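You operate a simulated robot arm through the tools that you are given. There is no shell and no other tool. Be economical: measure what you need, move in short steps, check, and stop when the job is done.

Carry out the task below with a simulated robot arm. There is one attempt and no reset: what you move stays moved.

JOB
Seal the bag at MID heat and stand it in the yellow crate.
Fine: the bag under the bar; switch the sealer off; leave the other bags. Set down upright: bag.

Only the result counts: the job must be done as asked and must still hold three seconds after the hand-in. Knocking over, shifting, dropping, spilling or breaking anything else fails it. A push-on lid holds only when it is set on centred and level and pressed home; a screw cap is set on level and turned clockwise until tight.

ROBOT AND FRAMES
A 6-joint arm with a two-finger gripper, hanging from a carriage that runs on a gantry, over the field with the corners [-1848, -145], [252, -146], [253, 1234], [-1847, 1235] (x, y) and turns from -367 to 321 degrees about z. Base frame: it is fixed where the carriage stands at the start and does not move with it; the origin is on the floor, on the carriage's upright axis, x ahead of it, y to its left, z up; the surface under the hand at the start is at about z = 860. Lengths are in mm, angles in degrees, forces in N, time in s.
With the tool pointing down near the work surface it reaches from about 100 to 440 mm from the robot's upright axis, wherever it stands. Its first joint turns from -166.0 to 166.0 degrees. Places, roughly: bag [1250, -250, 1000]; crate [0, 0, 900]; sealer heat knob [500, -100, 1000]; sealer switch [500, 0, 1000]. Payload 2.45 kg.
Tool frame: the origin (TCP) lies between the finger pads and is the grasp point; the fingertips stand 26 mm ahead of it; z points along the fingers, y is the line along which they close. The gripper opens to 96 mm. The gripper's body begins 69 mm behind the TCP.
Orientation is that of the tool frame in the base frame, as [roll, pitch, yaw] about the fixed x, y, z axes, in that order (R = Rz(yaw) Ry(pitch) Rx(roll)). With the fingers straight down and closing along the base's y, the tool's x points along the base's -x, its y along +y and its z along -z.

CONTROLS
- The arm moves only by the tool jog_arm. Its argument "deltas" is a list of rows, each a list of 3 entries, a list of its own where there are three numbers: the shift along the tool's x, y, z in units of 30 mm (1.0 is 30 mm), then the turn, a rotation vector about the tool's x, y, z in units of 4 degrees (1.0 is 4 degrees), then the finger opening in mm, from 0 to 96. In form: [[[dx, dy, dz], [ax, ay, az], grip], ...]. A call has 1 to 12 rows; each row shifts and turns the commanded pose from where the row before left it, along the tool's axes as they then stand. A call with a number of a shift or a turn outside -1 to 1 is refused whole. A row lasts 0.2 s, in which the tool goes at most 50 mm and 8.6 degrees; a call with a longer step from one row to the next is refused whole, and so is a gripper value outside its range. Where a pose cannot be reached the arm comes as near as it can. A force on the tool above 70 N (or 10 N above the force at the start of the call, whichever is more), or a blocked arm, ends the call early, and 0.2 s more pass. Each finger halts on what it meets, pressing with about 40 N; the grip force reading is that of the motor and also rises with nothing between the fingers. The clock runs only during rows and for 0.2 s after the last one: add rows that do not move to give the fingers time. It gives the time, the measured TCP pose, the force on the tool (base axes), the opening and the grip force at its end, in the units of the frame above (readings bear some noise), with the torque about the TCP (base axes, N m) and any sound that the robot's microphone picked up.
- Cameras (640 x 400 px; columns grow to the right, rows downward): "scene" is now at [253.7, -11.6, 1834.8]; the picture's right is [-0.23, -0.97, 0.00], its down [-0.91, 0.22, -0.36] and it looks along [0.35, -0.08, -0.93] (base axes); focal length 214 px, centre (320, 200). "wrist" rides on the gripper at [82, 3, -98] in the tool frame; the picture's right is [-0.04, 1.00, 0.00], its down [-0.73, -0.03, -0.68] and it looks along [-0.68, -0.03, 0.73] (tool axes); focal length 256 px, centre (320, 200). There is no depth. A picture from a camera that has moved, and an enlarged one, comes with that camera's place and axes in the base frame and with its lens.
- get_image(camera): a new picture of that camera. It takes no simulated time.
- move_column(by): slides the trunk up (or, below 0, down) by that many mm; the arm and the scene camera ride with it, the base frame stays. It gives what a move gives, with no picture.
- roll_base(legs): drives the robot by 1 to 6 legs, each [ahead, left, turn to the left] in mm, mm and degrees, along the robot's own axes; the way and the turn of a leg run together, so that a leg with both is an arc; at most 1500 mm and 180 degrees a leg. The arm and the cameras ride along, it lands a little off, and it stops where it bumps. It keeps to its track: a leg is cut to what the track allows. It gives what a move gives.
- aim_head(pan, tilt): turns the head with the scene camera to pan (to the left, within 155 degrees either way) and tilt (down, from -29 to 69), counted from straight ahead of the robot. It gives what a move gives.
- close_up(camera, box): a new picture of the part [left, top, right, bottom] of that camera's present view, enlarged. It takes no simulated time.
- sign_off(): hands the job in; it is judged then, once.

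Go step by step. Nothing tells you exact positions but the pictures and the camera data: compare them with the known pose of the tool, close in by small moves and look again before you grip or let go. The budget is 120 turns and 98 pictures, counting those below and the enlarged ones. Unless the task says otherwise, let go and move clear before handing in, and close with one line.

The tools are called after ">>>" as a command line: name --argument value ..., lists and objects as JSON in quotes. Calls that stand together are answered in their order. jog_arm: Moves the arm, as the interface text tells. Its arguments: {"type":"object","properties":{"deltas":{"type":"array"}},"required":["deltas"]} The other tools are called the same way: move_column (by) slides the trunk up or down; roll_base (legs) drives the base; aim_head (pan, tilt) turns the head that bears the scene camera; get_image (camera) takes a picture; close_up (camera, box) takes an enlarged picture of a part of a camera's view; sign_off () hands the job in.

At the start:

```text
time_s: 0.0
tool_pos: [387.0, 24.5, 999.9]
tool_rot: [180.0, 0.0, -179.9]
force: [-0.3, 0.0, 0.3]
wrist_torque: [-0.01, 0.01, 0.0]
opening: 96.2
finger_force: 0.1
trunk travel left (down, up): [-575.0, 27.0]
robot x, y, heading: [-2.4, -2.6, -0.1]
head pan, tilt: [-13.5, 68.8]
```

scene: 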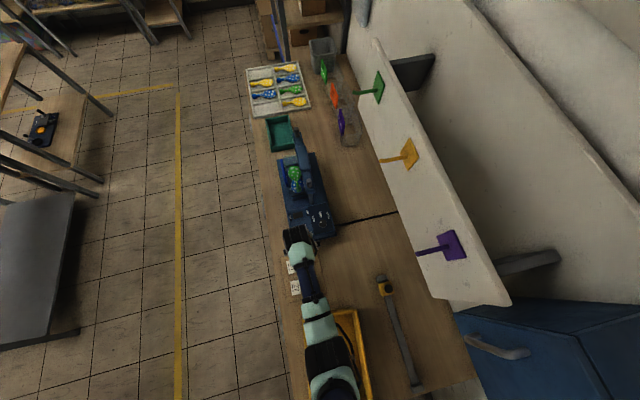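
wrist: 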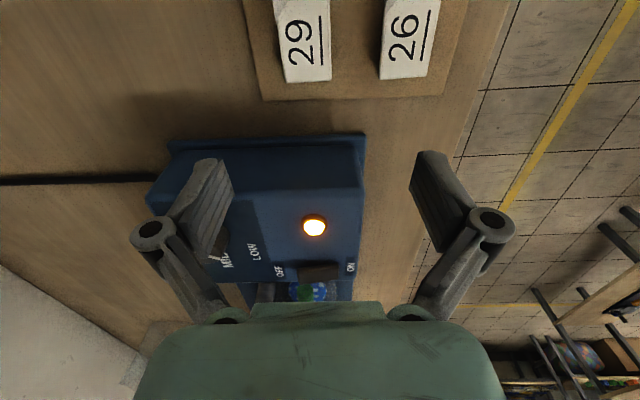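

I see the blue sealer ahead with a bag under its bar, the yellow crate beneath/near the arm. I'll look closer first.

>>> close_up --camera "scene" --box '[240, 110, 400, 250]'

>>> close_up --camera "wrist" --box '[140, 120, 400, 310]'

>>> close_up --camera "scene" --box '[240, 230, 440, 400]'

```text
2.86 times, centred on (320, 180) of scene
camera zoom: at [253.7, -11.6, 1834.8], right [-0.23, -0.97, 0.0], down [-0.91, 0.22, -0.36], along [0.35, -0.08, -0.93], focal length 613 px, centre (320, 257)
```

zoom: 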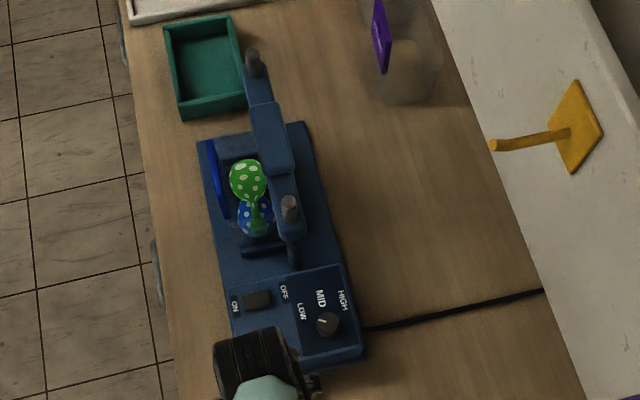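

```text
2.11 times, centred on (270, 215) of wrist
camera zoom: at [305.9, 26.6, 1097.6], right [0.04, 1.0, 0.0], down [0.73, -0.03, 0.68], along [0.68, -0.03, -0.73], focal length 539 px, centre (425, 168)
```

zoom: 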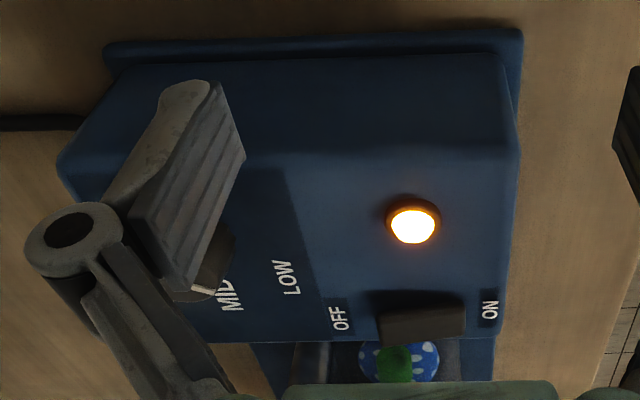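

```text
2.35 times, centred on (340, 315) of scene
camera zoom: at [253.7, -11.6, 1834.8], right [-0.23, -0.97, 0.0], down [-0.91, 0.22, -0.36], along [0.35, -0.08, -0.93], focal length 505 px, centre (273, -71)
```

zoom: 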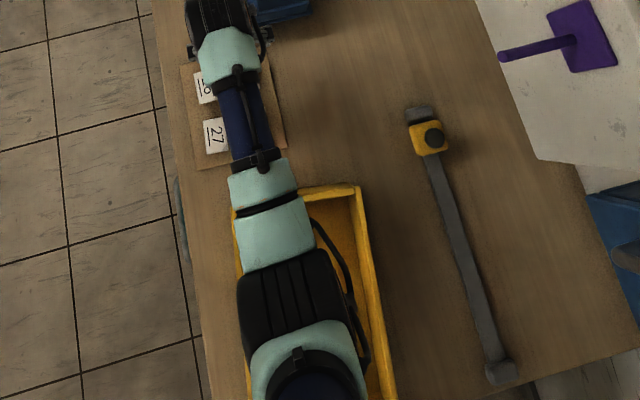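

>>> close_up --camera "scene" --box '[230, 30, 390, 150]'

>>> aim_head --pan -13 --tilt 35

>>> get_image --camera "scene"

```text
3.33 times, centred on (310, 90) of scene
camera zoom: at [253.7, -11.6, 1834.8], right [-0.23, -0.97, 0.0], down [-0.91, 0.22, -0.36], along [0.35, -0.08, -0.93], focal length 715 px, centre (353, 567)
```

zoom: 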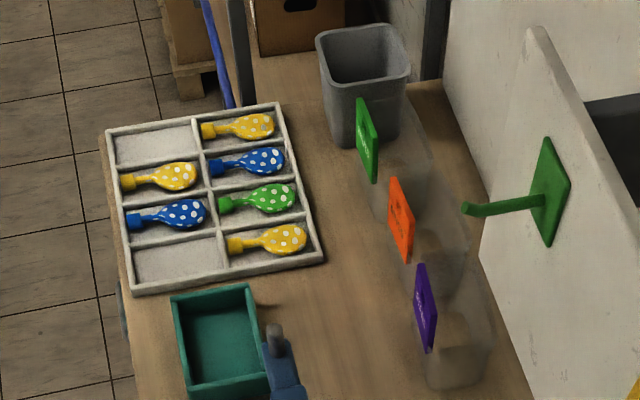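

```text
time_s: 1.0
tool_pos: [387.0, 22.6, 999.5]
tool_rot: [-179.9, 0.0, -180.0]
force: [0.8, -0.6, -0.1]
wrist_torque: [0.0, -0.03, -0.01]
opening: 95.8
finger_force: 0.0
trunk travel left (down, up): [-575.0, 27.0]
robot x, y, heading: [2.7, -3.0, -0.3]
head pan, tilt: [-13.0, 35.0]
```

```text
91 pictures are left
camera scene: at [285.1, -18.3, 1878.4], right [-0.23, -0.97, 0.0], down [-0.56, 0.13, -0.82], along [0.8, -0.18, -0.57], focal length 214 px, centre (320, 200)
```

scene: 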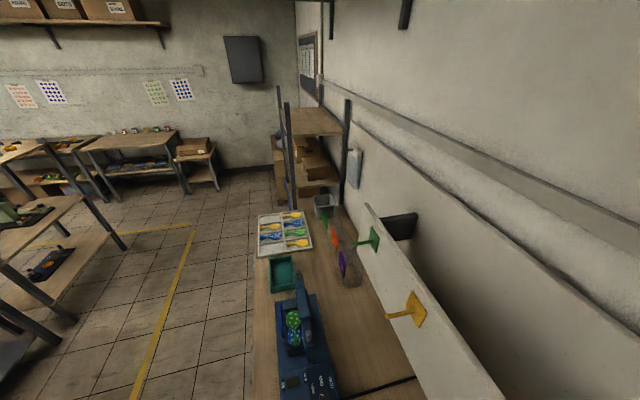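

>>> close_up --camera "scene" --box '[240, 190, 400, 290]'

>>> close_up --camera "scene" --box '[260, 270, 360, 400]'

```text
4.00 times, centred on (320, 240) of scene
camera zoom: at [285.1, -18.3, 1878.4], right [-0.23, -0.97, 0.0], down [-0.56, 0.13, -0.82], along [0.8, -0.18, -0.57], focal length 858 px, centre (320, 40)
```

zoom: 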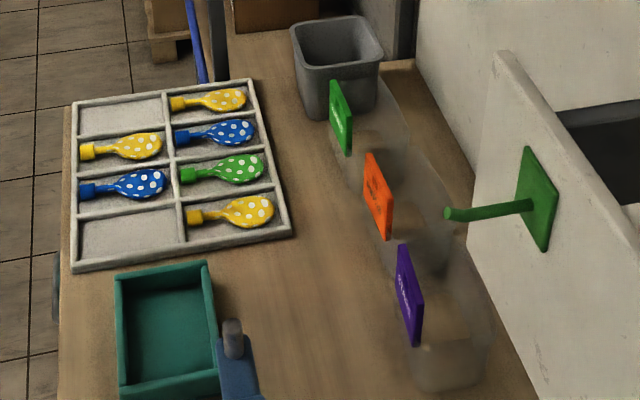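

```text
3.08 times, centred on (310, 335) of scene
camera zoom: at [285.1, -18.3, 1878.4], right [-0.23, -0.97, 0.0], down [-0.56, 0.13, -0.82], along [0.8, -0.18, -0.57], focal length 660 px, centre (351, -215)
```

zoom: 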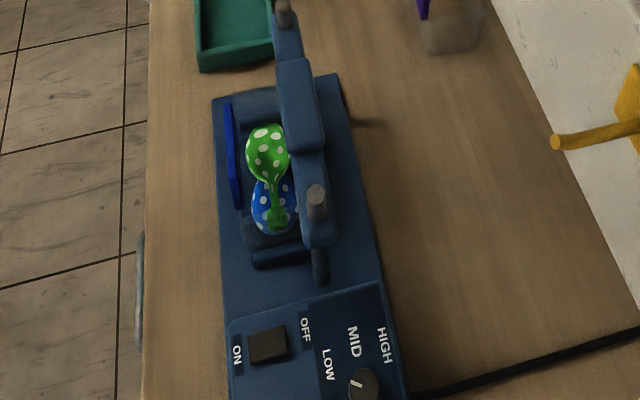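

The bag (blue header, polka-dot maracas inside) seems to stand in the sealer at about x≈725, y≈0. I'll move the carriage left for a side view.

>>> roll_base --legs '[[0, 500, 0], [250, 0, 0]]'

>>> aim_head --pan -75 --tilt 55

>>> get_image --camera "scene"

```text
time_s: 5.4
tool_pos: [631.0, 538.9, 998.6]
tool_rot: [-180.0, 0.0, -179.0]
force: [0.2, 0.0, 0.8]
wrist_torque: [0.01, 0.0, 0.0]
opening: 95.9
finger_force: 0.0
trunk travel left (down, up): [-575.0, 27.0]
robot x, y, heading: [242.6, 505.4, 0.8]
head pan, tilt: [-13.0, 35.0]
```

```text
time_s: 6.7
tool_pos: [630.0, 538.2, 999.6]
tool_rot: [-179.9, 0.0, -178.9]
force: [-0.2, 0.6, 0.4]
wrist_torque: [-0.01, -0.02, 0.01]
opening: 96.2
finger_force: 0.0
trunk travel left (down, up): [-575.0, 27.0]
robot x, y, heading: [245.9, 505.7, 1.0]
head pan, tilt: [-75.0, 55.0]
```

```text
88 pictures are left
camera scene: at [463.3, 444.7, 1850.2], right [-0.96, -0.28, 0.0], down [-0.23, 0.79, -0.57], along [0.16, -0.55, -0.82], focal length 214 px, centre (320, 200)
```

scene: 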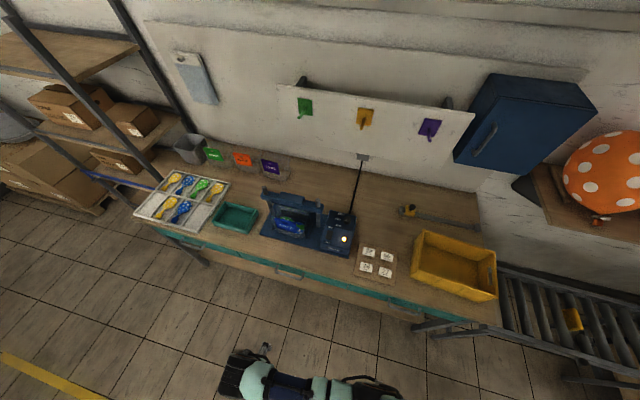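

>>> close_up --camera "scene" --box '[250, 175, 370, 265]'

>>> close_up --camera "scene" --box '[180, 120, 330, 220]'

>>> close_up --camera "scene" --box '[345, 195, 515, 320]'

```text
4.44 times, centred on (310, 220) of scene
camera zoom: at [463.3, 444.7, 1850.2], right [-0.96, -0.28, 0.0], down [-0.23, 0.79, -0.57], along [0.16, -0.55, -0.82], focal length 953 px, centre (364, 111)
```

zoom: 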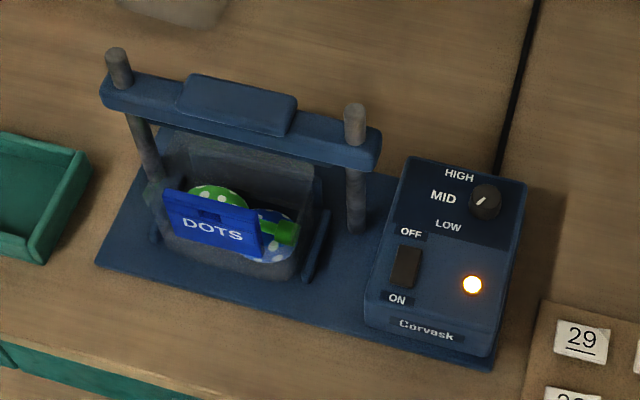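

```text
4.00 times, centred on (255, 170) of scene
camera zoom: at [463.3, 444.7, 1850.2], right [-0.96, -0.28, 0.0], down [-0.23, 0.79, -0.57], along [0.16, -0.55, -0.82], focal length 858 px, centre (580, 320)
```

zoom: 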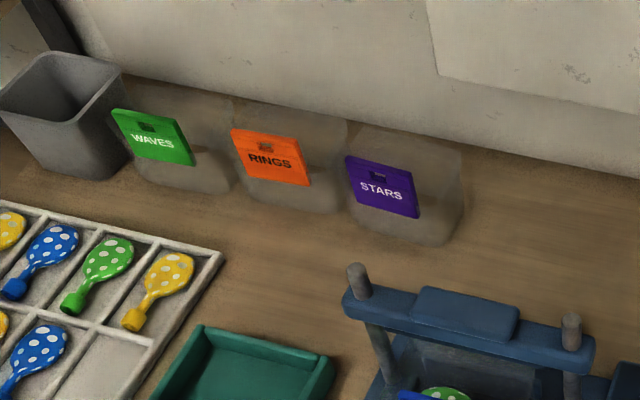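

```text
3.20 times, centred on (430, 258) of scene
camera zoom: at [463.3, 444.7, 1850.2], right [-0.96, -0.28, 0.0], down [-0.23, 0.79, -0.57], along [0.16, -0.55, -0.82], focal length 686 px, centre (-32, 16)
```

zoom: 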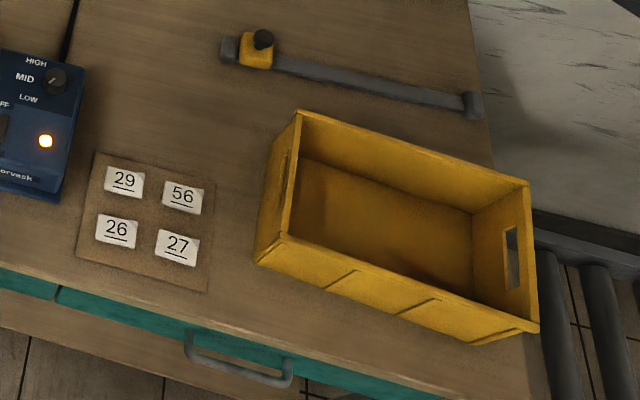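

>>> move_column --by -450

>>> aim_head --pan -65 --tilt 45

>>> get_image --camera "scene"

```text
refused: -450 is not a number from -400 to 400
```

```text
time_s: 7.4
tool_pos: [630.0, 539.3, 999.7]
tool_rot: [-179.9, 0.1, -179.0]
force: [-0.1, -0.4, 0.1]
wrist_torque: [0.0, -0.02, 0.0]
opening: 96.1
finger_force: 0.2
trunk travel left (down, up): [-575.0, 27.0]
robot x, y, heading: [244.6, 508.1, 1.1]
head pan, tilt: [-65.0, 45.0]
```

```text
84 pictures are left
camera scene: at [479.0, 440.9, 1863.6], right [-0.9, -0.44, 0.0], down [-0.31, 0.64, -0.71], along [0.31, -0.64, -0.71], focal length 214 px, centre (320, 200)
```

scene: 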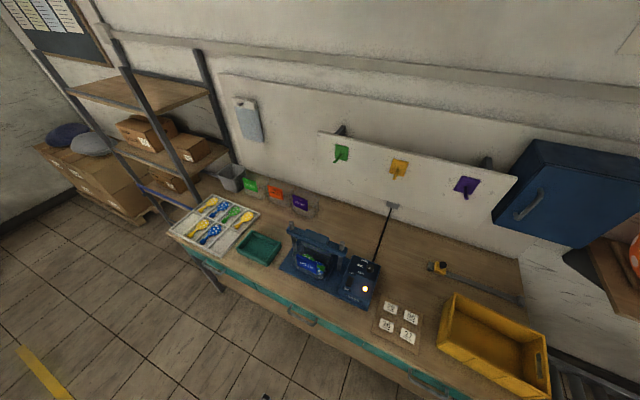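

>>> move_column --by -400

>>> aim_head --pan -65 --tilt 38

>>> get_image --camera "scene"

```text
time_s: 11.2
tool_pos: [629.9, 539.1, 600.2]
tool_rot: [180.0, 0.1, -179.0]
force: [0.3, 0.6, 0.3]
wrist_torque: [0.02, 0.03, 0.01]
opening: 95.9
finger_force: 0.0
trunk travel left (down, up): [-175.0, 427.0]
robot x, y, heading: [245.7, 511.3, 0.9]
head pan, tilt: [-65.0, 45.0]
```

```text
time_s: 11.9
tool_pos: [630.7, 538.7, 600.0]
tool_rot: [-180.0, -0.1, -179.0]
force: [0.3, -0.3, -0.2]
wrist_torque: [-0.02, 0.0, -0.01]
opening: 95.9
finger_force: 0.0
trunk travel left (down, up): [-175.0, 427.0]
robot x, y, heading: [244.3, 511.2, 0.9]
head pan, tilt: [-65.0, 38.0]
```

```text
83 pictures are left
camera scene: at [481.2, 436.4, 1473.9], right [-0.9, -0.44, 0.0], down [-0.27, 0.55, -0.79], along [0.35, -0.71, -0.62], focal length 214 px, centre (320, 200)
```

scene: 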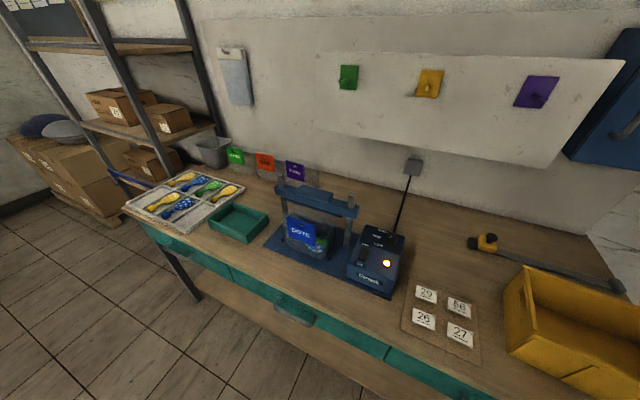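

>>> close_up --camera "scene" --box '[260, 170, 410, 300]'

>>> close_up --camera "scene" --box '[210, 135, 340, 215]'

>>> close_up --camera "scene" --box '[345, 220, 415, 300]'

```text
3.08 times, centred on (335, 235) of scene
camera zoom: at [481.2, 436.4, 1473.9], right [-0.9, -0.44, 0.0], down [-0.27, 0.55, -0.79], along [0.35, -0.71, -0.62], focal length 660 px, centre (274, 92)
```

zoom: 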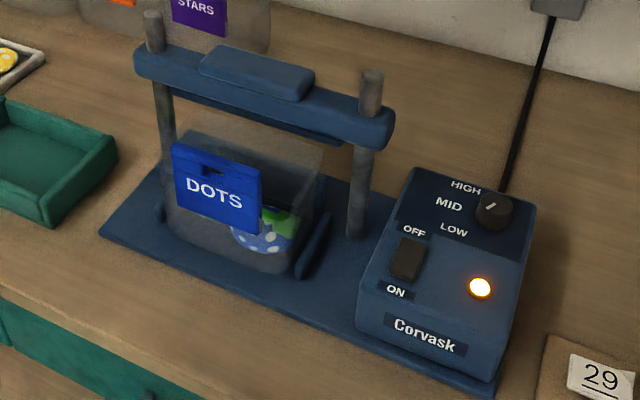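

```text
4.92 times, centred on (275, 175) of scene
camera zoom: at [481.2, 436.4, 1473.9], right [-0.9, -0.44, 0.0], down [-0.27, 0.55, -0.79], along [0.35, -0.71, -0.62], focal length 1056 px, centre (542, 323)
```

zoom: 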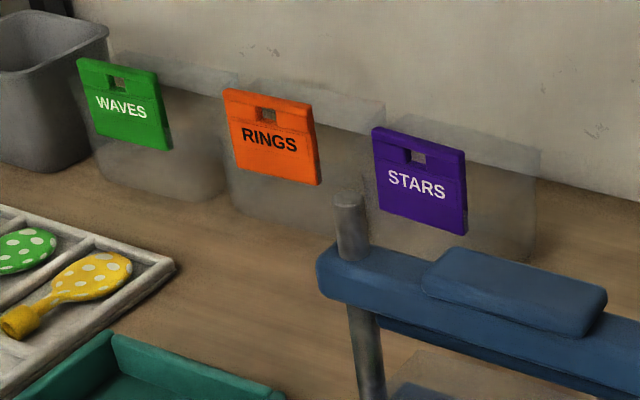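

```text
5.00 times, centred on (380, 260) of scene
camera zoom: at [481.2, 436.4, 1473.9], right [-0.9, -0.44, 0.0], down [-0.27, 0.55, -0.79], along [0.35, -0.71, -0.62], focal length 1072 px, centre (20, -100)
```

zoom: 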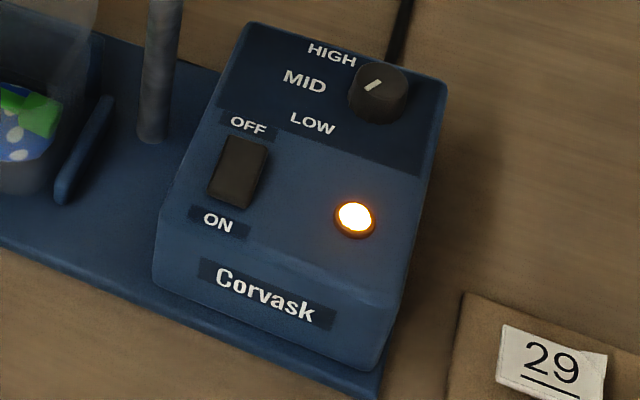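

The knob stands at LOW, the sealer is on, bag sits under the bar. I go back up and over to the knob to turn it clockwise to MID.

>>> move_column --by 400

>>> roll_base --legs '[[-235, 0, -1], [0, -577, 0]]'

>>> aim_head --pan -10 --tilt 60

>>> get_image --camera "wrist"

```text
time_s: 15.8
tool_pos: [630.0, 537.8, 999.2]
tool_rot: [-180.0, 0.1, -179.0]
force: [-0.4, -1.0, 0.3]
wrist_torque: [-0.01, -0.03, 0.0]
opening: 96.1
finger_force: 0.0
trunk travel left (down, up): [-575.0, 27.0]
robot x, y, heading: [246.8, 511.5, 0.9]
head pan, tilt: [-65.0, 38.0]
```

```text
time_s: 20.4
tool_pos: [386.2, -52.5, 1000.5]
tool_rot: [179.9, -0.1, 179.6]
force: [-0.3, 0.1, 0.2]
wrist_torque: [0.0, 0.02, 0.0]
opening: 96.0
finger_force: 0.1
trunk travel left (down, up): [-575.0, 27.0]
robot x, y, heading: [-1.0, -75.3, -0.4]
head pan, tilt: [-65.0, 38.0]
```

```text
time_s: 21.7
tool_pos: [385.8, -52.1, 1000.8]
tool_rot: [-180.0, 0.0, 179.7]
force: [-0.6, 0.3, 0.0]
wrist_torque: [0.01, -0.02, 0.0]
opening: 95.9
finger_force: 0.1
trunk travel left (down, up): [-575.0, 27.0]
robot x, y, heading: [-2.3, -72.3, -0.5]
head pan, tilt: [-10.0, 60.0]
```

```text
79 pictures are left
camera wrist: at [305.8, -48.4, 1097.6], right [0.05, 1.0, 0.0], down [0.73, -0.03, 0.68], along [0.68, -0.03, -0.73], focal length 256 px, centre (320, 200)
```

wrist: 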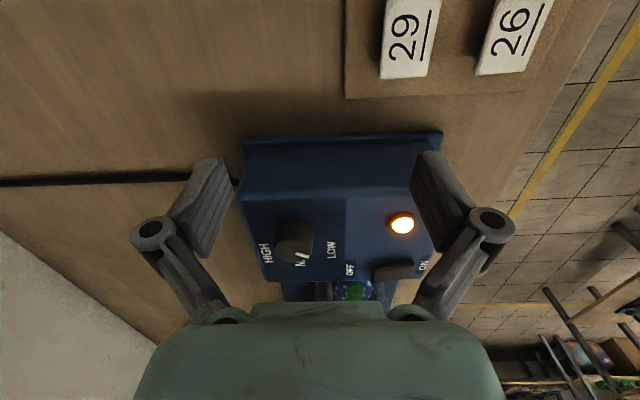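

>>> close_up --camera "wrist" --box '[230, 180, 450, 310]'

>>> close_up --camera "scene" --box '[250, 110, 410, 250]'

```text
2.91 times, centred on (340, 245) of wrist
camera zoom: at [305.8, -48.4, 1097.6], right [0.05, 1.0, 0.0], down [0.73, -0.03, 0.68], along [0.68, -0.03, -0.73], focal length 745 px, centre (262, 69)
```

zoom: 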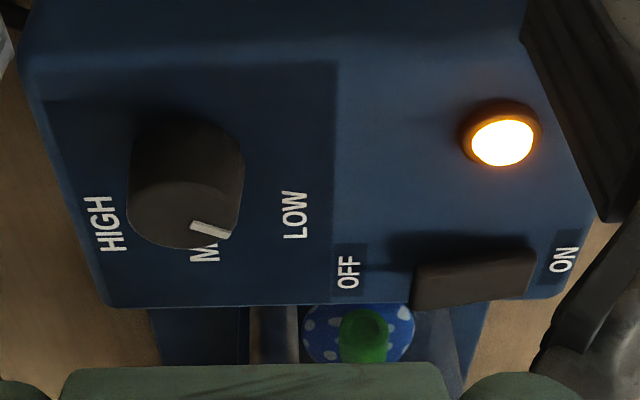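

```text
2.86 times, centred on (330, 180) of scene
camera zoom: at [264.8, -84.9, 1844.2], right [-0.18, -0.98, 0.0], down [-0.85, 0.16, -0.5], along [0.49, -0.09, -0.87], focal length 613 px, centre (291, 257)
```

zoom: 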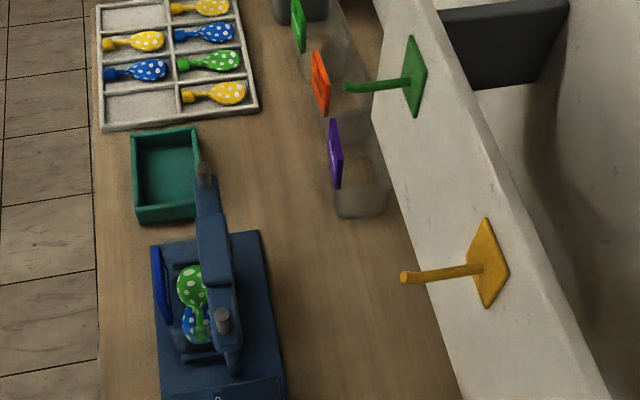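

>>> jog_arm --deltas '[[[0, 0, -0.6], [0, 0, 0], 96], [[-0.8, -0.4, 0], [0, 0, 0], 96], [[-0.8, -0.43, 0], [0, 0, 0], 96], [[-0.8, 0, 0], [0, 0, 0], 96], [[-0.75, 0, 0], [0, 0, 0], 96], [[0, 0, 0], [0, 0, 0], 96]]'

>>> get_image --camera "wrist"

>>> get_image --camera "scene"

```text
time_s: 23.1
tool_pos: [481.2, -77.1, 1019.1]
tool_rot: [-180.0, -0.1, 179.7]
force: [-0.5, -0.6, -0.4]
wrist_torque: [0.02, -0.03, -0.02]
opening: 96.1
finger_force: 0.1
trunk travel left (down, up): [-575.0, 27.0]
robot x, y, heading: [-0.3, -74.7, -0.3]
head pan, tilt: [-10.0, 60.0]
```

```text
76 pictures are left
camera wrist: at [400.5, -73.4, 1115.9], right [0.05, 1.0, 0.0], down [0.73, -0.03, 0.68], along [0.68, -0.03, -0.73], focal length 256 px, centre (320, 200)
```

wrist: 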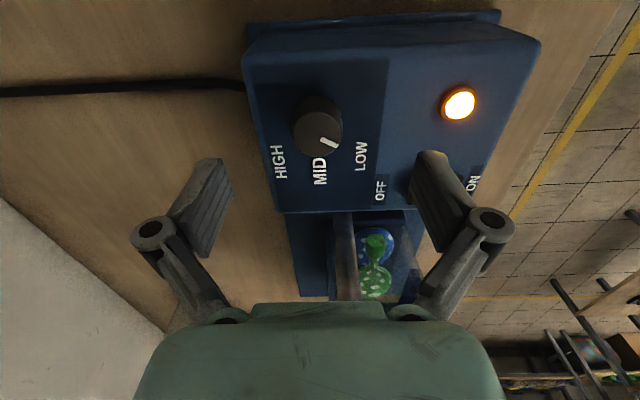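

```text
75 pictures are left
camera scene: at [264.8, -84.9, 1844.2], right [-0.18, -0.98, 0.0], down [-0.85, 0.15, -0.5], along [0.49, -0.09, -0.87], focal length 214 px, centre (320, 200)
```

scene: 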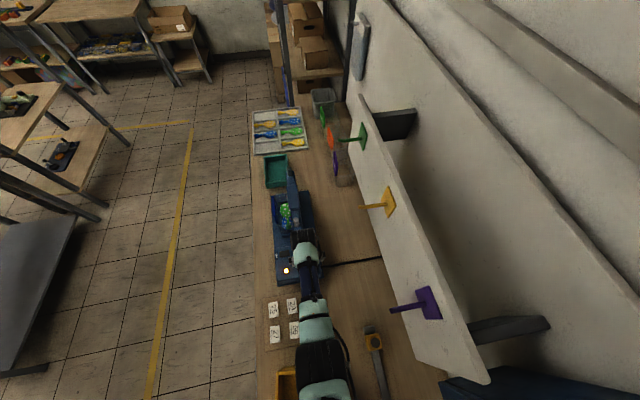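

>>> jog_arm --deltas '[[[0.1, 0, 0.5], [0, 0, 0], 70], [[0, 0, 0.5], [0, 0, 0], 70], [[0, 0, 0.33], [0, 0, 0], 70], [[0, 0, 0], [0, 0, 0], 50], [[0, 0, 0], [0, 0, 0], 30], [[0, 0, 0], [0, 0, 0], 30]]'

>>> get_image --camera "wrist"

```text
time_s: 24.5
tool_pos: [478.0, -80.4, 976.5]
tool_rot: [-179.9, 0.1, 179.7]
force: [1.2, -3.7, 0.2]
wrist_torque: [-0.13, -0.07, 0.0]
opening: 33.3
finger_force: 44.9
trunk travel left (down, up): [-575.0, 27.0]
robot x, y, heading: [-0.1, -72.8, -0.2]
head pan, tilt: [-10.0, 60.0]
```

```text
74 pictures are left
camera wrist: at [397.8, -75.3, 1074.1], right [0.05, 1.0, 0.0], down [0.73, -0.03, 0.68], along [0.68, -0.03, -0.73], focal length 256 px, centre (320, 200)
```

wrist: 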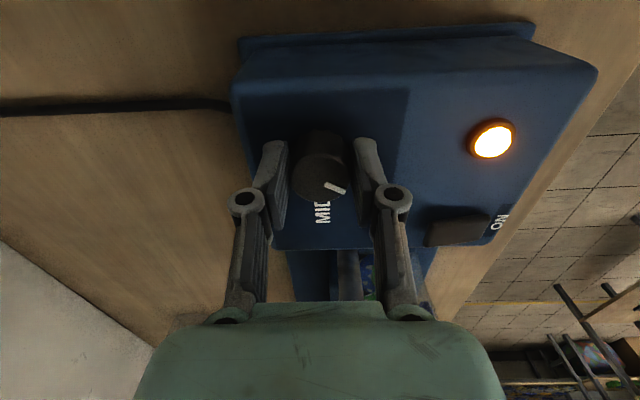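

>>> jog_arm --deltas '[[[0, 0, 0], [0, 0, 1], 30], [[0, 0, 0], [0, 0, 1], 30], [[0, 0, 0], [0, 0, 1], 30], [[0, 0, 0], [0, 0, 1], 30], [[0, 0, 0], [0, 0, 1], 30], [[0, 0, 0], [0, 0, 1], 30], [[0, 0, 0], [0, 0, 1], 30], [[0, 0, 0], [0, 0, 1], 30], [[0, 0, 0], [0, 0, 1], 30], [[0, 0, 0], [0, 0, 1], 30], [[0, 0, 0], [0, 0, 1], 30], [[0, 0, 0], [0, 0, 0], 30]]'

>>> close_up --camera "wrist" --box '[220, 80, 420, 260]'

```text
time_s: 27.1
tool_pos: [477.5, -78.1, 978.6]
tool_rot: [179.9, 0.0, 135.7]
force: [10.4, 0.4, -23.3]
wrist_torque: [0.27, 0.05, 0.01]
opening: 33.0
finger_force: 44.8
trunk travel left (down, up): [-575.0, 27.0]
robot x, y, heading: [1.0, -73.7, -0.4]
head pan, tilt: [-10.0, 60.0]
```

```text
2.22 times, centred on (320, 170) of wrist
camera zoom: at [422.9, -18.6, 1075.2], right [0.73, 0.69, 0.0], down [0.5, -0.53, 0.68], along [0.47, -0.49, -0.73], focal length 569 px, centre (320, 267)
```

zoom: 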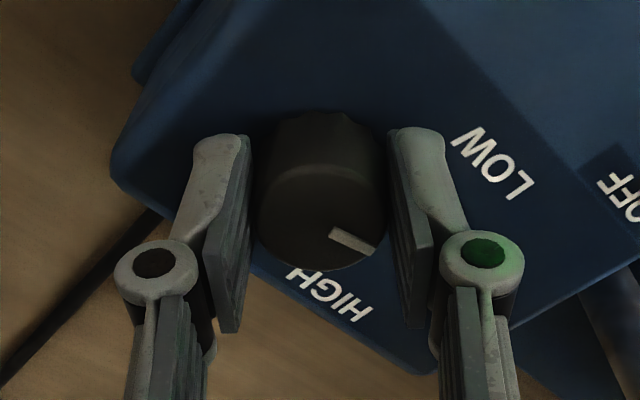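

>>> jog_arm --deltas '[[[0, 0, 0], [0, 0, 0], 60], [[0, 0, 0], [0, 0, 0], 60], [[0, 0, 0], [0, 0, 0], 60], [[0, 0, -0.9], [0, 0, 0], 60], [[0, 0, -0.9], [0, 0, -1], 60], [[0, 0, 0], [0, 0, -1], 60], [[0, 0, 0], [0, 0, -1], 60], [[0, 0, 0], [0, 0, -1], 60], [[0, 0, 0], [0, 0, -1], 60], [[0, 0, 0], [0, 0, -1], 60]]'

>>> jog_arm --deltas '[[[0.5, 0, 0], [0, 0, -1], 60], [[0.5, 0, 0], [0, 0, -1], 60], [[0, 0, 0], [0, 0, -1], 60], [[0, 0, 0], [0, 0, -1], 60], [[0, 0, 0], [0, 0, -1], 60], [[0, 0, 0], [0, 0, 0], 60]]'

>>> close_up --camera "wrist" --box '[230, 80, 480, 250]'

```text
time_s: 29.3
tool_pos: [477.0, -77.9, 1032.5]
tool_rot: [180.0, 0.0, 159.8]
force: [-0.3, 0.1, 0.0]
wrist_torque: [-0.02, 0.01, -0.02]
opening: 60.3
finger_force: 0.1
trunk travel left (down, up): [-575.0, 27.0]
robot x, y, heading: [2.5, -70.9, -0.2]
head pan, tilt: [-10.0, 60.0]
```

```text
time_s: 30.7
tool_pos: [450.8, -68.3, 1033.2]
tool_rot: [180.0, -0.1, 179.7]
force: [0.1, -0.7, -0.7]
wrist_torque: [0.0, 0.0, 0.0]
opening: 60.1
finger_force: 0.1
trunk travel left (down, up): [-575.0, 27.0]
robot x, y, heading: [-2.7, -70.3, -0.3]
head pan, tilt: [-10.0, 60.0]
```

```text
2.35 times, centred on (355, 165) of wrist
camera zoom: at [368.9, -64.3, 1130.0], right [0.04, 1.0, 0.0], down [0.73, -0.03, 0.68], along [0.68, -0.03, -0.73], focal length 602 px, centre (238, 282)
```

zoom: 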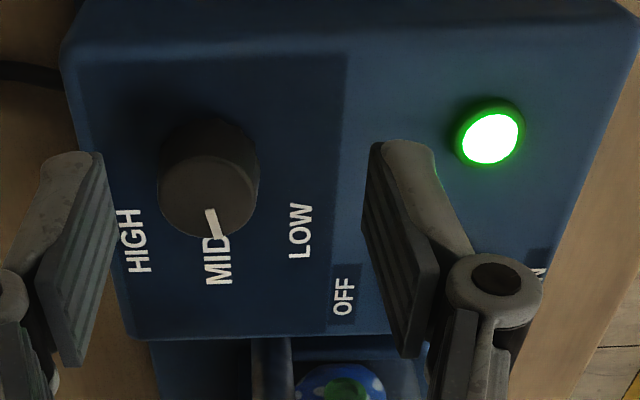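

Knob is at MID and the lamp turned green. Now I take a closer look at the bag and bar from the front side before pressing.

>>> jog_arm --deltas '[[[0.9, 0, 0], [0, 0, 0], 60], [[0.9, 0, 0], [0, 0, 0], 60], [[0.4, 0, 0], [0, 0, 0], 60]]'

>>> roll_base --legs '[[0, 370, 0], [250, 0, 0], [0, 0, -35]]'

>>> get_image --camera "wrist"

```text
time_s: 31.5
tool_pos: [381.4, -67.8, 1031.3]
tool_rot: [-179.9, 0.0, 179.7]
force: [0.6, 0.0, -1.2]
wrist_torque: [0.01, -0.04, -0.01]
opening: 60.1
finger_force: 0.0
trunk travel left (down, up): [-575.0, 27.0]
robot x, y, heading: [2.8, -73.7, -0.3]
head pan, tilt: [-10.0, 60.0]
```

```text
time_s: 36.9
tool_pos: [568.0, 74.1, 1031.4]
tool_rot: [179.9, -0.1, 144.6]
force: [0.6, -0.1, 0.3]
wrist_torque: [0.0, 0.01, 0.0]
opening: 59.9
finger_force: 0.1
trunk travel left (down, up): [-575.0, 27.0]
robot x, y, heading: [252.7, 289.5, -35.2]
head pan, tilt: [-10.0, 60.0]
```

```text
71 pictures are left
camera wrist: at [504.2, 124.0, 1129.1], right [0.61, 0.79, 0.0], down [0.58, -0.45, 0.68], along [0.54, -0.42, -0.73], focal length 256 px, centre (320, 200)
```

wrist: 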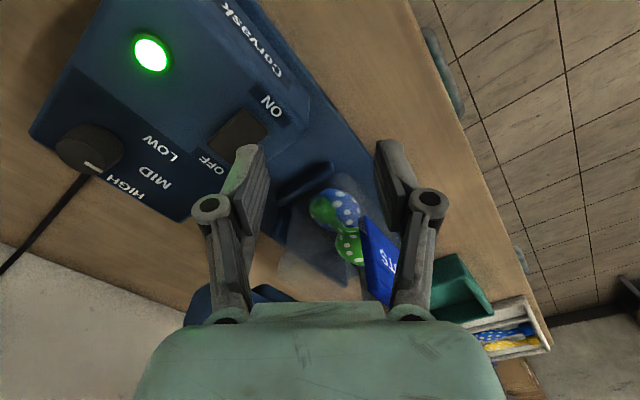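

>>> jog_arm --deltas '[[[0.5, 0, -0.5], [0, -1, 0], 60], [[0.5, 0, -0.5], [0, -1, 0], 60], [[0, 0, 0], [0, -1, 0], 60], [[0, 0, 0], [0, -1, 0], 60], [[0, 0, 0], [0, -1, 0], 60], [[0, 0, 0], [0, -1, 0], 60], [[0, 0, 0], [0, -1, 0], 60], [[0, 0, 0], [0, 0, 0], 60]]'

>>> get_image --camera "wrist"

```text
time_s: 38.7
tool_pos: [542.6, 92.2, 1059.2]
tool_rot: [-180.0, 28.0, 144.6]
force: [-0.2, -0.3, 0.9]
wrist_torque: [0.0, -0.03, 0.01]
opening: 59.9
finger_force: 0.0
trunk travel left (down, up): [-575.0, 27.0]
robot x, y, heading: [255.3, 287.8, -35.3]
head pan, tilt: [-10.0, 60.0]
```

```text
70 pictures are left
camera wrist: at [449.7, 163.8, 1108.2], right [0.61, 0.79, 0.02], down [0.25, -0.21, 0.94], along [0.75, -0.57, -0.33], focal length 256 px, centre (320, 200)
```

wrist: 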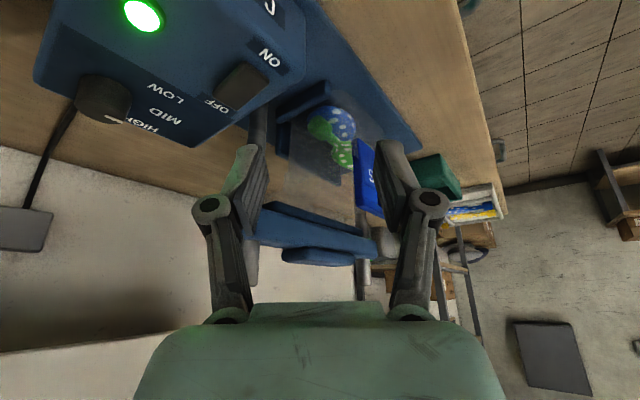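

>>> close_up --camera "wrist" --box '[220, 70, 440, 280]'

```text
1.90 times, centred on (330, 175) of wrist
camera zoom: at [449.7, 163.8, 1108.2], right [0.61, 0.79, 0.02], down [0.25, -0.21, 0.94], along [0.75, -0.57, -0.33], focal length 488 px, centre (301, 248)
```

zoom: 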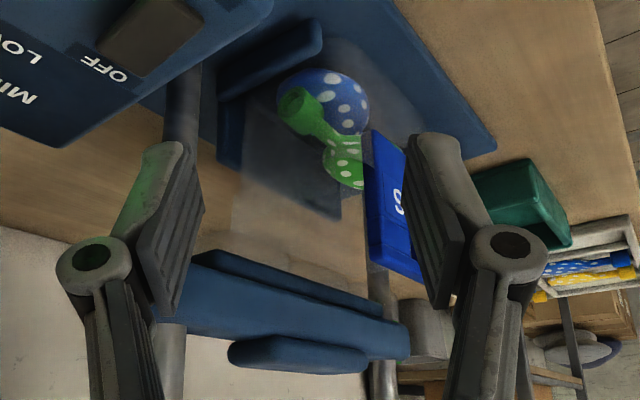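

>>> roll_base --legs '[[0, 0, 35], [-150, 0, 0], [0, -280, 0]]'

>>> jog_arm --deltas '[[[0, 0, 0], [0, -1, 0], 96], [[0, 0, 0], [0, -1, 0], 96], [[0, 0, 0], [0, -1, 0], 96]]'

>>> get_image --camera "wrist"

```text
time_s: 43.3
tool_pos: [461.4, 19.3, 1060.0]
tool_rot: [-180.0, 28.1, -178.8]
force: [-0.4, -0.4, -0.2]
wrist_torque: [0.02, 0.04, 0.02]
opening: 59.9
finger_force: 0.1
trunk travel left (down, up): [-575.0, 27.0]
robot x, y, heading: [110.7, 2.7, 1.1]
head pan, tilt: [-10.0, 60.0]
```

```text
time_s: 44.1
tool_pos: [462.7, 20.2, 1060.9]
tool_rot: [-180.0, 40.2, -178.7]
force: [-0.4, -0.3, -0.7]
wrist_torque: [0.02, 0.03, 0.03]
opening: 95.8
finger_force: 0.0
trunk travel left (down, up): [-575.0, 27.0]
robot x, y, heading: [112.1, 3.5, 1.2]
head pan, tilt: [-10.0, 60.0]
```

```text
68 pictures are left
camera wrist: at [337.8, 20.9, 1082.4], right [0.01, 1.0, 0.03], down [0.12, -0.03, 0.99], along [0.99, 0.0, -0.13], focal length 256 px, centre (320, 200)
```

wrist: 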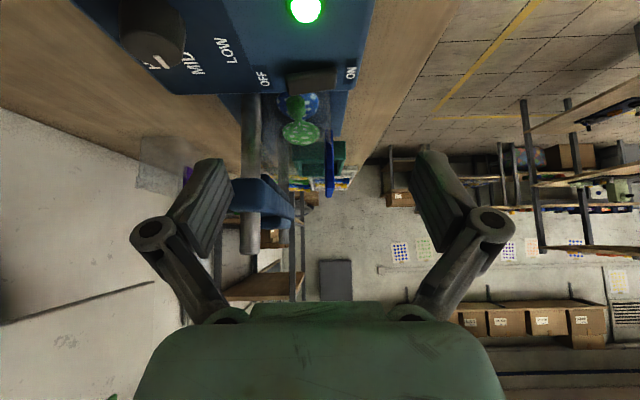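

>>> close_up --camera "wrist" --box '[220, 70, 380, 270]'

```text
2.00 times, centred on (300, 170) of wrist
camera zoom: at [337.8, 20.9, 1082.4], right [0.01, 1.0, 0.03], down [0.12, -0.03, 0.99], along [0.99, 0.0, -0.13], focal length 512 px, centre (360, 260)
```

zoom: 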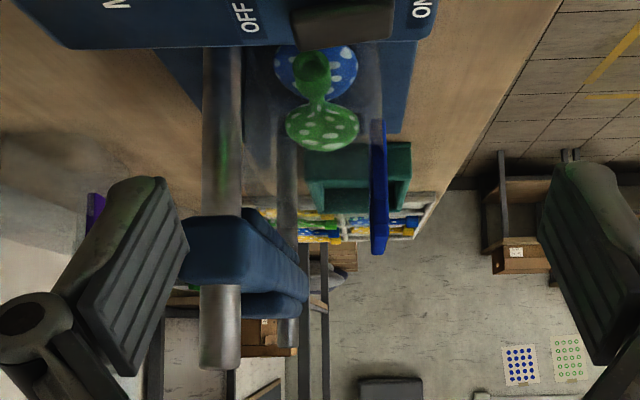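

The bag's blue header is a thin upright plate (y≈33, x≈690–785, z≈962–1033), a good grip tab. First, the bar: I'll straighten the tool, rise, and move to over the bar.

>>> jog_arm --deltas '[[[0, 0, 0], [0, 1, 0], 40], [[0, 0, 0], [0, 1, 0], 20], [[0, 0, 0], [0, 1, 0], 0], [[0, 0, 0], [0, 1, 0], 0], [[0, 0, 0], [0, 1, 0], 0], [[0, 0, 0], [0, 1, 0], 0], [[0, 0, 0], [0, 1, 0], 0], [[0, 0, 0], [0, 1, 0], 0], [[0, 0, 0], [0, 1, 0], 0], [[0, 0, -1], [0, 1, 0], 0], [[0, 0, -1], [0, 0, 0], 0], [[0, 0, -1], [0, 0, 0], 0]]'

>>> roll_base --legs '[[0, -75, -1.2], [139, 0, 0]]'

>>> get_image --camera "wrist"

```text
time_s: 46.7
tool_pos: [461.7, 18.6, 1144.5]
tool_rot: [-180.0, 0.1, -178.7]
force: [-0.6, 0.3, 0.0]
wrist_torque: [0.03, 0.0, -0.03]
opening: 0.0
finger_force: 28.6
out of reach, approached as far as the arm can: row 12
trunk travel left (down, up): [-575.0, 27.0]
robot x, y, heading: [111.5, 1.0, 1.4]
head pan, tilt: [-10.0, 60.0]
```

```text
time_s: 48.7
tool_pos: [603.0, -62.6, 1145.0]
tool_rot: [179.9, 0.2, -179.8]
force: [-0.2, -0.1, 0.0]
wrist_torque: [0.0, 0.02, -0.01]
opening: 0.0
finger_force: 28.6
trunk travel left (down, up): [-575.0, 27.0]
robot x, y, heading: [252.3, -71.8, -0.0]
head pan, tilt: [-10.0, 60.0]
```

```text
66 pictures are left
camera wrist: at [521.9, -59.2, 1243.0], right [0.04, 1.0, 0.0], down [0.73, -0.03, 0.68], along [0.68, -0.03, -0.73], focal length 256 px, centre (320, 200)
```

wrist: 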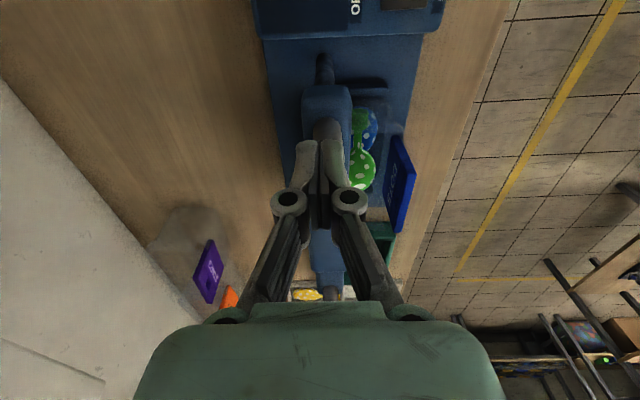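

>>> move_column --by 25

>>> jog_arm --deltas '[[[0, 0.17, 0], [0, -1, 0], 0], [[-0.5, 0, 0], [0, -1, 0], 0], [[-0.5, 0, 0], [0, -1, 0], 0], [[-0.5, 0, 0], [0, -1, 0], 0], [[-0.5, 0, 0], [0, -1, 0], 0], [[-0.5, 0, 0.2], [0, 0, 0], 0], [[-0.5, 0, 0.2], [0, 0, 0], 0], [[0, 0, 0], [0, 0, 0], 0]]'

```text
time_s: 49.4
tool_pos: [603.3, -62.2, 1171.2]
tool_rot: [-180.0, 0.1, -179.7]
force: [-0.4, 0.2, 0.6]
wrist_torque: [-0.01, -0.02, -0.01]
opening: 0.0
finger_force: 28.7
trunk travel left (down, up): [-600.0, 2.0]
robot x, y, heading: [251.3, -69.3, 0.3]
head pan, tilt: [-10.0, 60.0]
```

```text
time_s: 51.2
tool_pos: [693.4, -56.4, 1180.7]
tool_rot: [180.0, 20.1, -179.8]
force: [-0.1, -0.3, -0.2]
wrist_torque: [0.0, -0.01, -0.01]
opening: 0.0
finger_force: 28.5
trunk travel left (down, up): [-600.0, 2.0]
robot x, y, heading: [249.9, -67.3, 0.4]
head pan, tilt: [-10.0, 60.0]
```

>>> jog_arm --deltas '[[[-0.2, 0, 0.6], [0, 0, 0], 0], [[-0.2, 0, 0.6], [0, 0, 0], 0], [[-0.2, 0, 0.6], [0, 0, 0], 0], [[-0.2, 0, 0.6], [0, 0, 0], 0], [[0, 0, 0], [0, 0, 0], 0]]'

>>> get_image --camera "scene"

>>> get_image --camera "wrist"

```text
time_s: 52.4
tool_pos: [738.7, -57.9, 1118.8]
tool_rot: [180.0, 20.1, -179.8]
force: [0.3, 0.0, 0.2]
wrist_torque: [-0.01, -0.05, 0.03]
opening: 0.0
finger_force: 28.6
trunk travel left (down, up): [-600.0, 2.0]
robot x, y, heading: [253.0, -70.7, 0.3]
head pan, tilt: [-10.0, 60.0]
```

```text
65 pictures are left
camera scene: at [517.1, -79.9, 1869.2], right [-0.17, -0.99, 0.0], down [-0.85, 0.15, -0.5], along [0.49, -0.09, -0.87], focal length 214 px, centre (320, 200)
```

scene: 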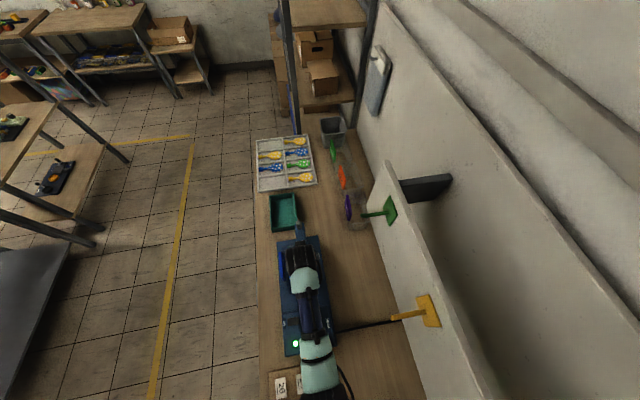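

```text
64 pictures are left
camera wrist: at [629.2, -55.4, 1183.2], right [0.03, 1.0, 0.01], down [0.46, -0.03, 0.89], along [0.89, -0.02, -0.46], focal length 256 px, centre (320, 200)
```

wrist: 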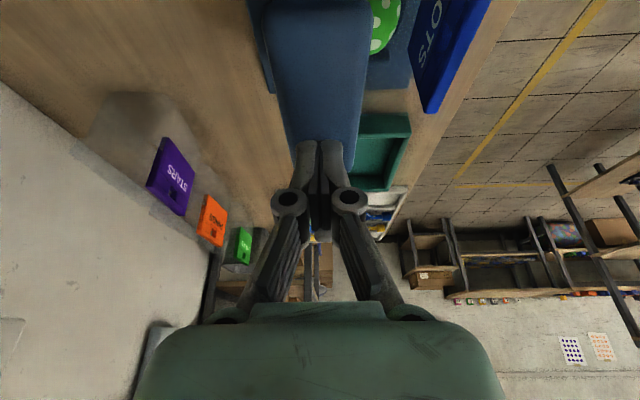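

>>> jog_arm --deltas '[[[0.114, 0, 0.313], [0, 0, 0], 0], [[0.114, 0, 0.313], [0, 0, 0], 0], [[0.114, 0, 0.313], [0, 0, 0], 0], [[0.114, 0, 0.313], [0, 0, 0], 0], [[0, 0, 0], [0, 0, 0], 0]]'

```text
time_s: 53.6
tool_pos: [740.1, -57.8, 1081.4]
tool_rot: [179.9, 20.0, -179.8]
force: [-2.6, -0.4, 4.4]
wrist_torque: [0.01, 0.06, 0.01]
opening: 6.2
finger_force: 28.0
trunk travel left (down, up): [-600.0, 2.0]
robot x, y, heading: [254.2, -74.6, 0.4]
head pan, tilt: [-10.0, 60.0]
```

>>> close_up --camera "wrist" --box '[220, 80, 420, 230]'

```text
2.67 times, centred on (320, 155) of wrist
camera zoom: at [631.1, -54.4, 1145.1], right [0.03, 1.0, 0.01], down [0.46, -0.03, 0.89], along [0.89, -0.02, -0.46], focal length 683 px, centre (320, 320)
```

zoom: 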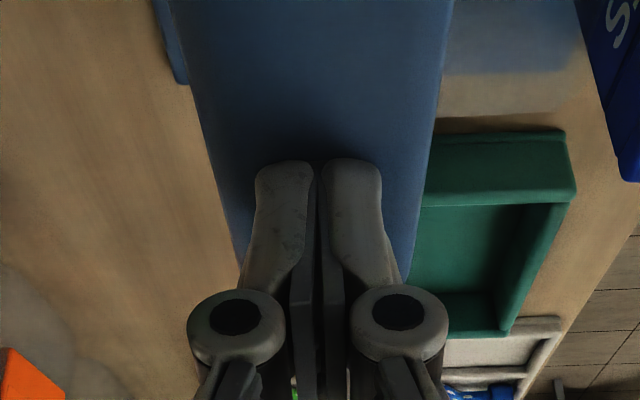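

>>> jog_arm --deltas '[[[0.114, 0, 0.313], [0, 0, 0], 0], [[0.114, 0, 0.313], [0, 0, 0], 0], [[0, 0, 0], [0, 0, 0], 0]]'

>>> get_image --camera "wrist"

```text
time_s: 54.4
tool_pos: [740.1, -57.7, 1060.4]
tool_rot: [180.0, 20.0, -179.7]
force: [-1.0, -1.1, 6.8]
wrist_torque: [-0.04, 0.03, 0.0]
opening: 6.0
finger_force: 28.4
trunk travel left (down, up): [-600.0, 2.0]
robot x, y, heading: [254.5, -66.3, 0.1]
head pan, tilt: [-10.0, 60.0]
```

```text
62 pictures are left
camera wrist: at [631.7, -54.3, 1124.4], right [0.04, 1.0, 0.01], down [0.45, -0.03, 0.89], along [0.89, -0.03, -0.46], focal length 256 px, centre (320, 200)
```

wrist: 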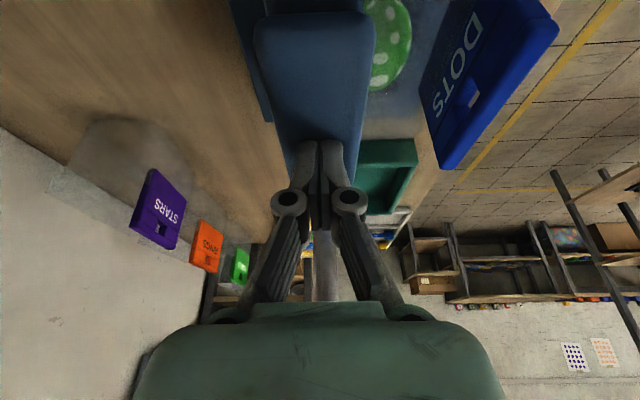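

>>> jog_arm --deltas '[[[0.09, 0, 0.25], [0, 0, 0], 0], [[0.09, 0, 0.25], [0, 0, 0], 0], [[0.09, 0, 0.25], [0, 0, 0], 0], [[0, 0, 0], [0, 0, 0], 0]]'

```text
time_s: 54.9
tool_pos: [745.5, -57.4, 1056.0]
tool_rot: [180.0, 20.8, -179.9]
force: [-11.4, -0.9, 25.4]
wrist_torque: [-0.01, 0.35, -0.01]
opening: 6.0
finger_force: 28.7
trunk travel left (down, up): [-600.0, 2.0]
robot x, y, heading: [249.5, -71.3, 0.2]
head pan, tilt: [-10.0, 60.0]
stopped in row 2: the force on the tool passed its limit at 82 N (the readings are from after the stop); the commanded pose is now the measured one
```

>>> aim_head --pan 5 --tilt 68

>>> close_up --camera "scene" --box '[240, 100, 400, 240]'

>>> get_image --camera "wrist"

```text
time_s: 55.7
tool_pos: [745.9, -55.9, 1057.3]
tool_rot: [180.0, 20.9, -179.9]
force: [-11.9, -2.2, 36.7]
wrist_torque: [-0.05, 0.41, 0.01]
opening: 5.8
finger_force: 28.7
trunk travel left (down, up): [-600.0, 2.0]
robot x, y, heading: [252.8, -69.9, 0.3]
head pan, tilt: [5.0, 68.0]
```

```text
2.86 times, centred on (320, 170) of scene
camera zoom: at [507.8, -63.6, 1860.9], right [0.09, -1.0, 0.0], down [-0.92, -0.08, -0.38], along [0.37, 0.03, -0.93], focal length 613 px, centre (320, 286)
```

zoom: 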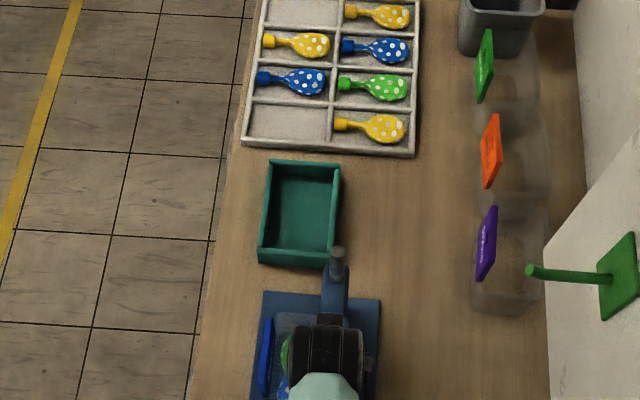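

```text
60 pictures are left
camera wrist: at [636.4, -53.4, 1119.0], right [0.04, 1.0, 0.01], down [0.45, -0.03, 0.9], along [0.89, -0.03, -0.45], focal length 256 px, centre (320, 200)
```

wrist: 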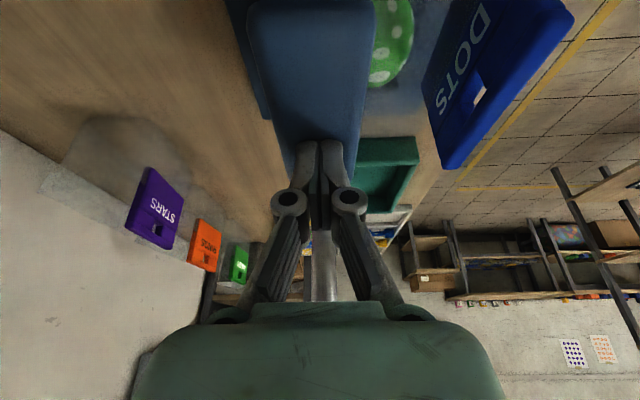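

>>> close_up --camera "scene" --box '[240, 190, 400, 330]'

>>> jog_arm --deltas '[[[0, 0, 0], [0, 0, 0], 0], [[0, 0, 0], [0, 0, 0], 0], [[0, 0, 0], [0, 0, 0], 0], [[0, 0, 0], [0, 0, 0], 0], [[0, 0, 0], [0, 0, 0], 0]]'

>>> close_up --camera "scene" --box '[240, 190, 400, 330]'

```text
2.86 times, centred on (320, 260) of scene
camera zoom: at [507.8, -63.6, 1860.9], right [0.09, -1.0, 0.0], down [-0.92, -0.08, -0.38], along [0.37, 0.03, -0.93], focal length 613 px, centre (320, 29)
```

zoom: 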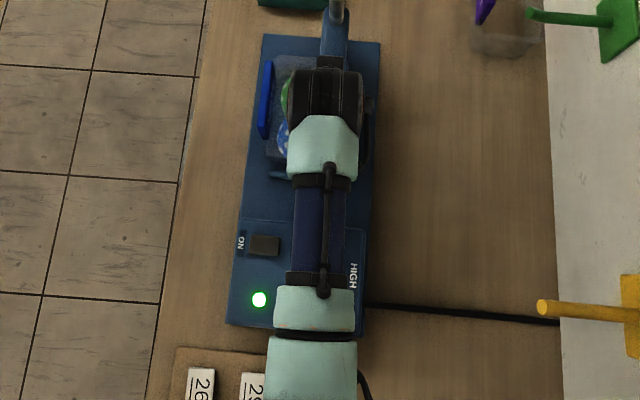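

```text
time_s: 56.9
tool_pos: [747.7, -56.5, 1056.7]
tool_rot: [-180.0, 20.8, -179.9]
force: [-11.5, -1.2, 43.1]
wrist_torque: [-0.05, 0.44, 0.03]
opening: 6.2
finger_force: 28.2
trunk travel left (down, up): [-600.0, 2.0]
robot x, y, heading: [249.3, -70.8, 0.1]
head pan, tilt: [5.0, 68.0]
```

```text
2.86 times, centred on (320, 260) of scene
camera zoom: at [507.9, -63.6, 1860.9], right [0.09, -1.0, 0.0], down [-0.92, -0.08, -0.38], along [0.37, 0.03, -0.93], focal length 613 px, centre (320, 29)
```

zoom: 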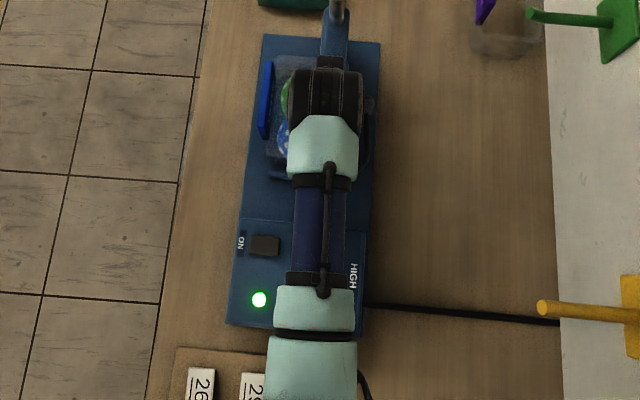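

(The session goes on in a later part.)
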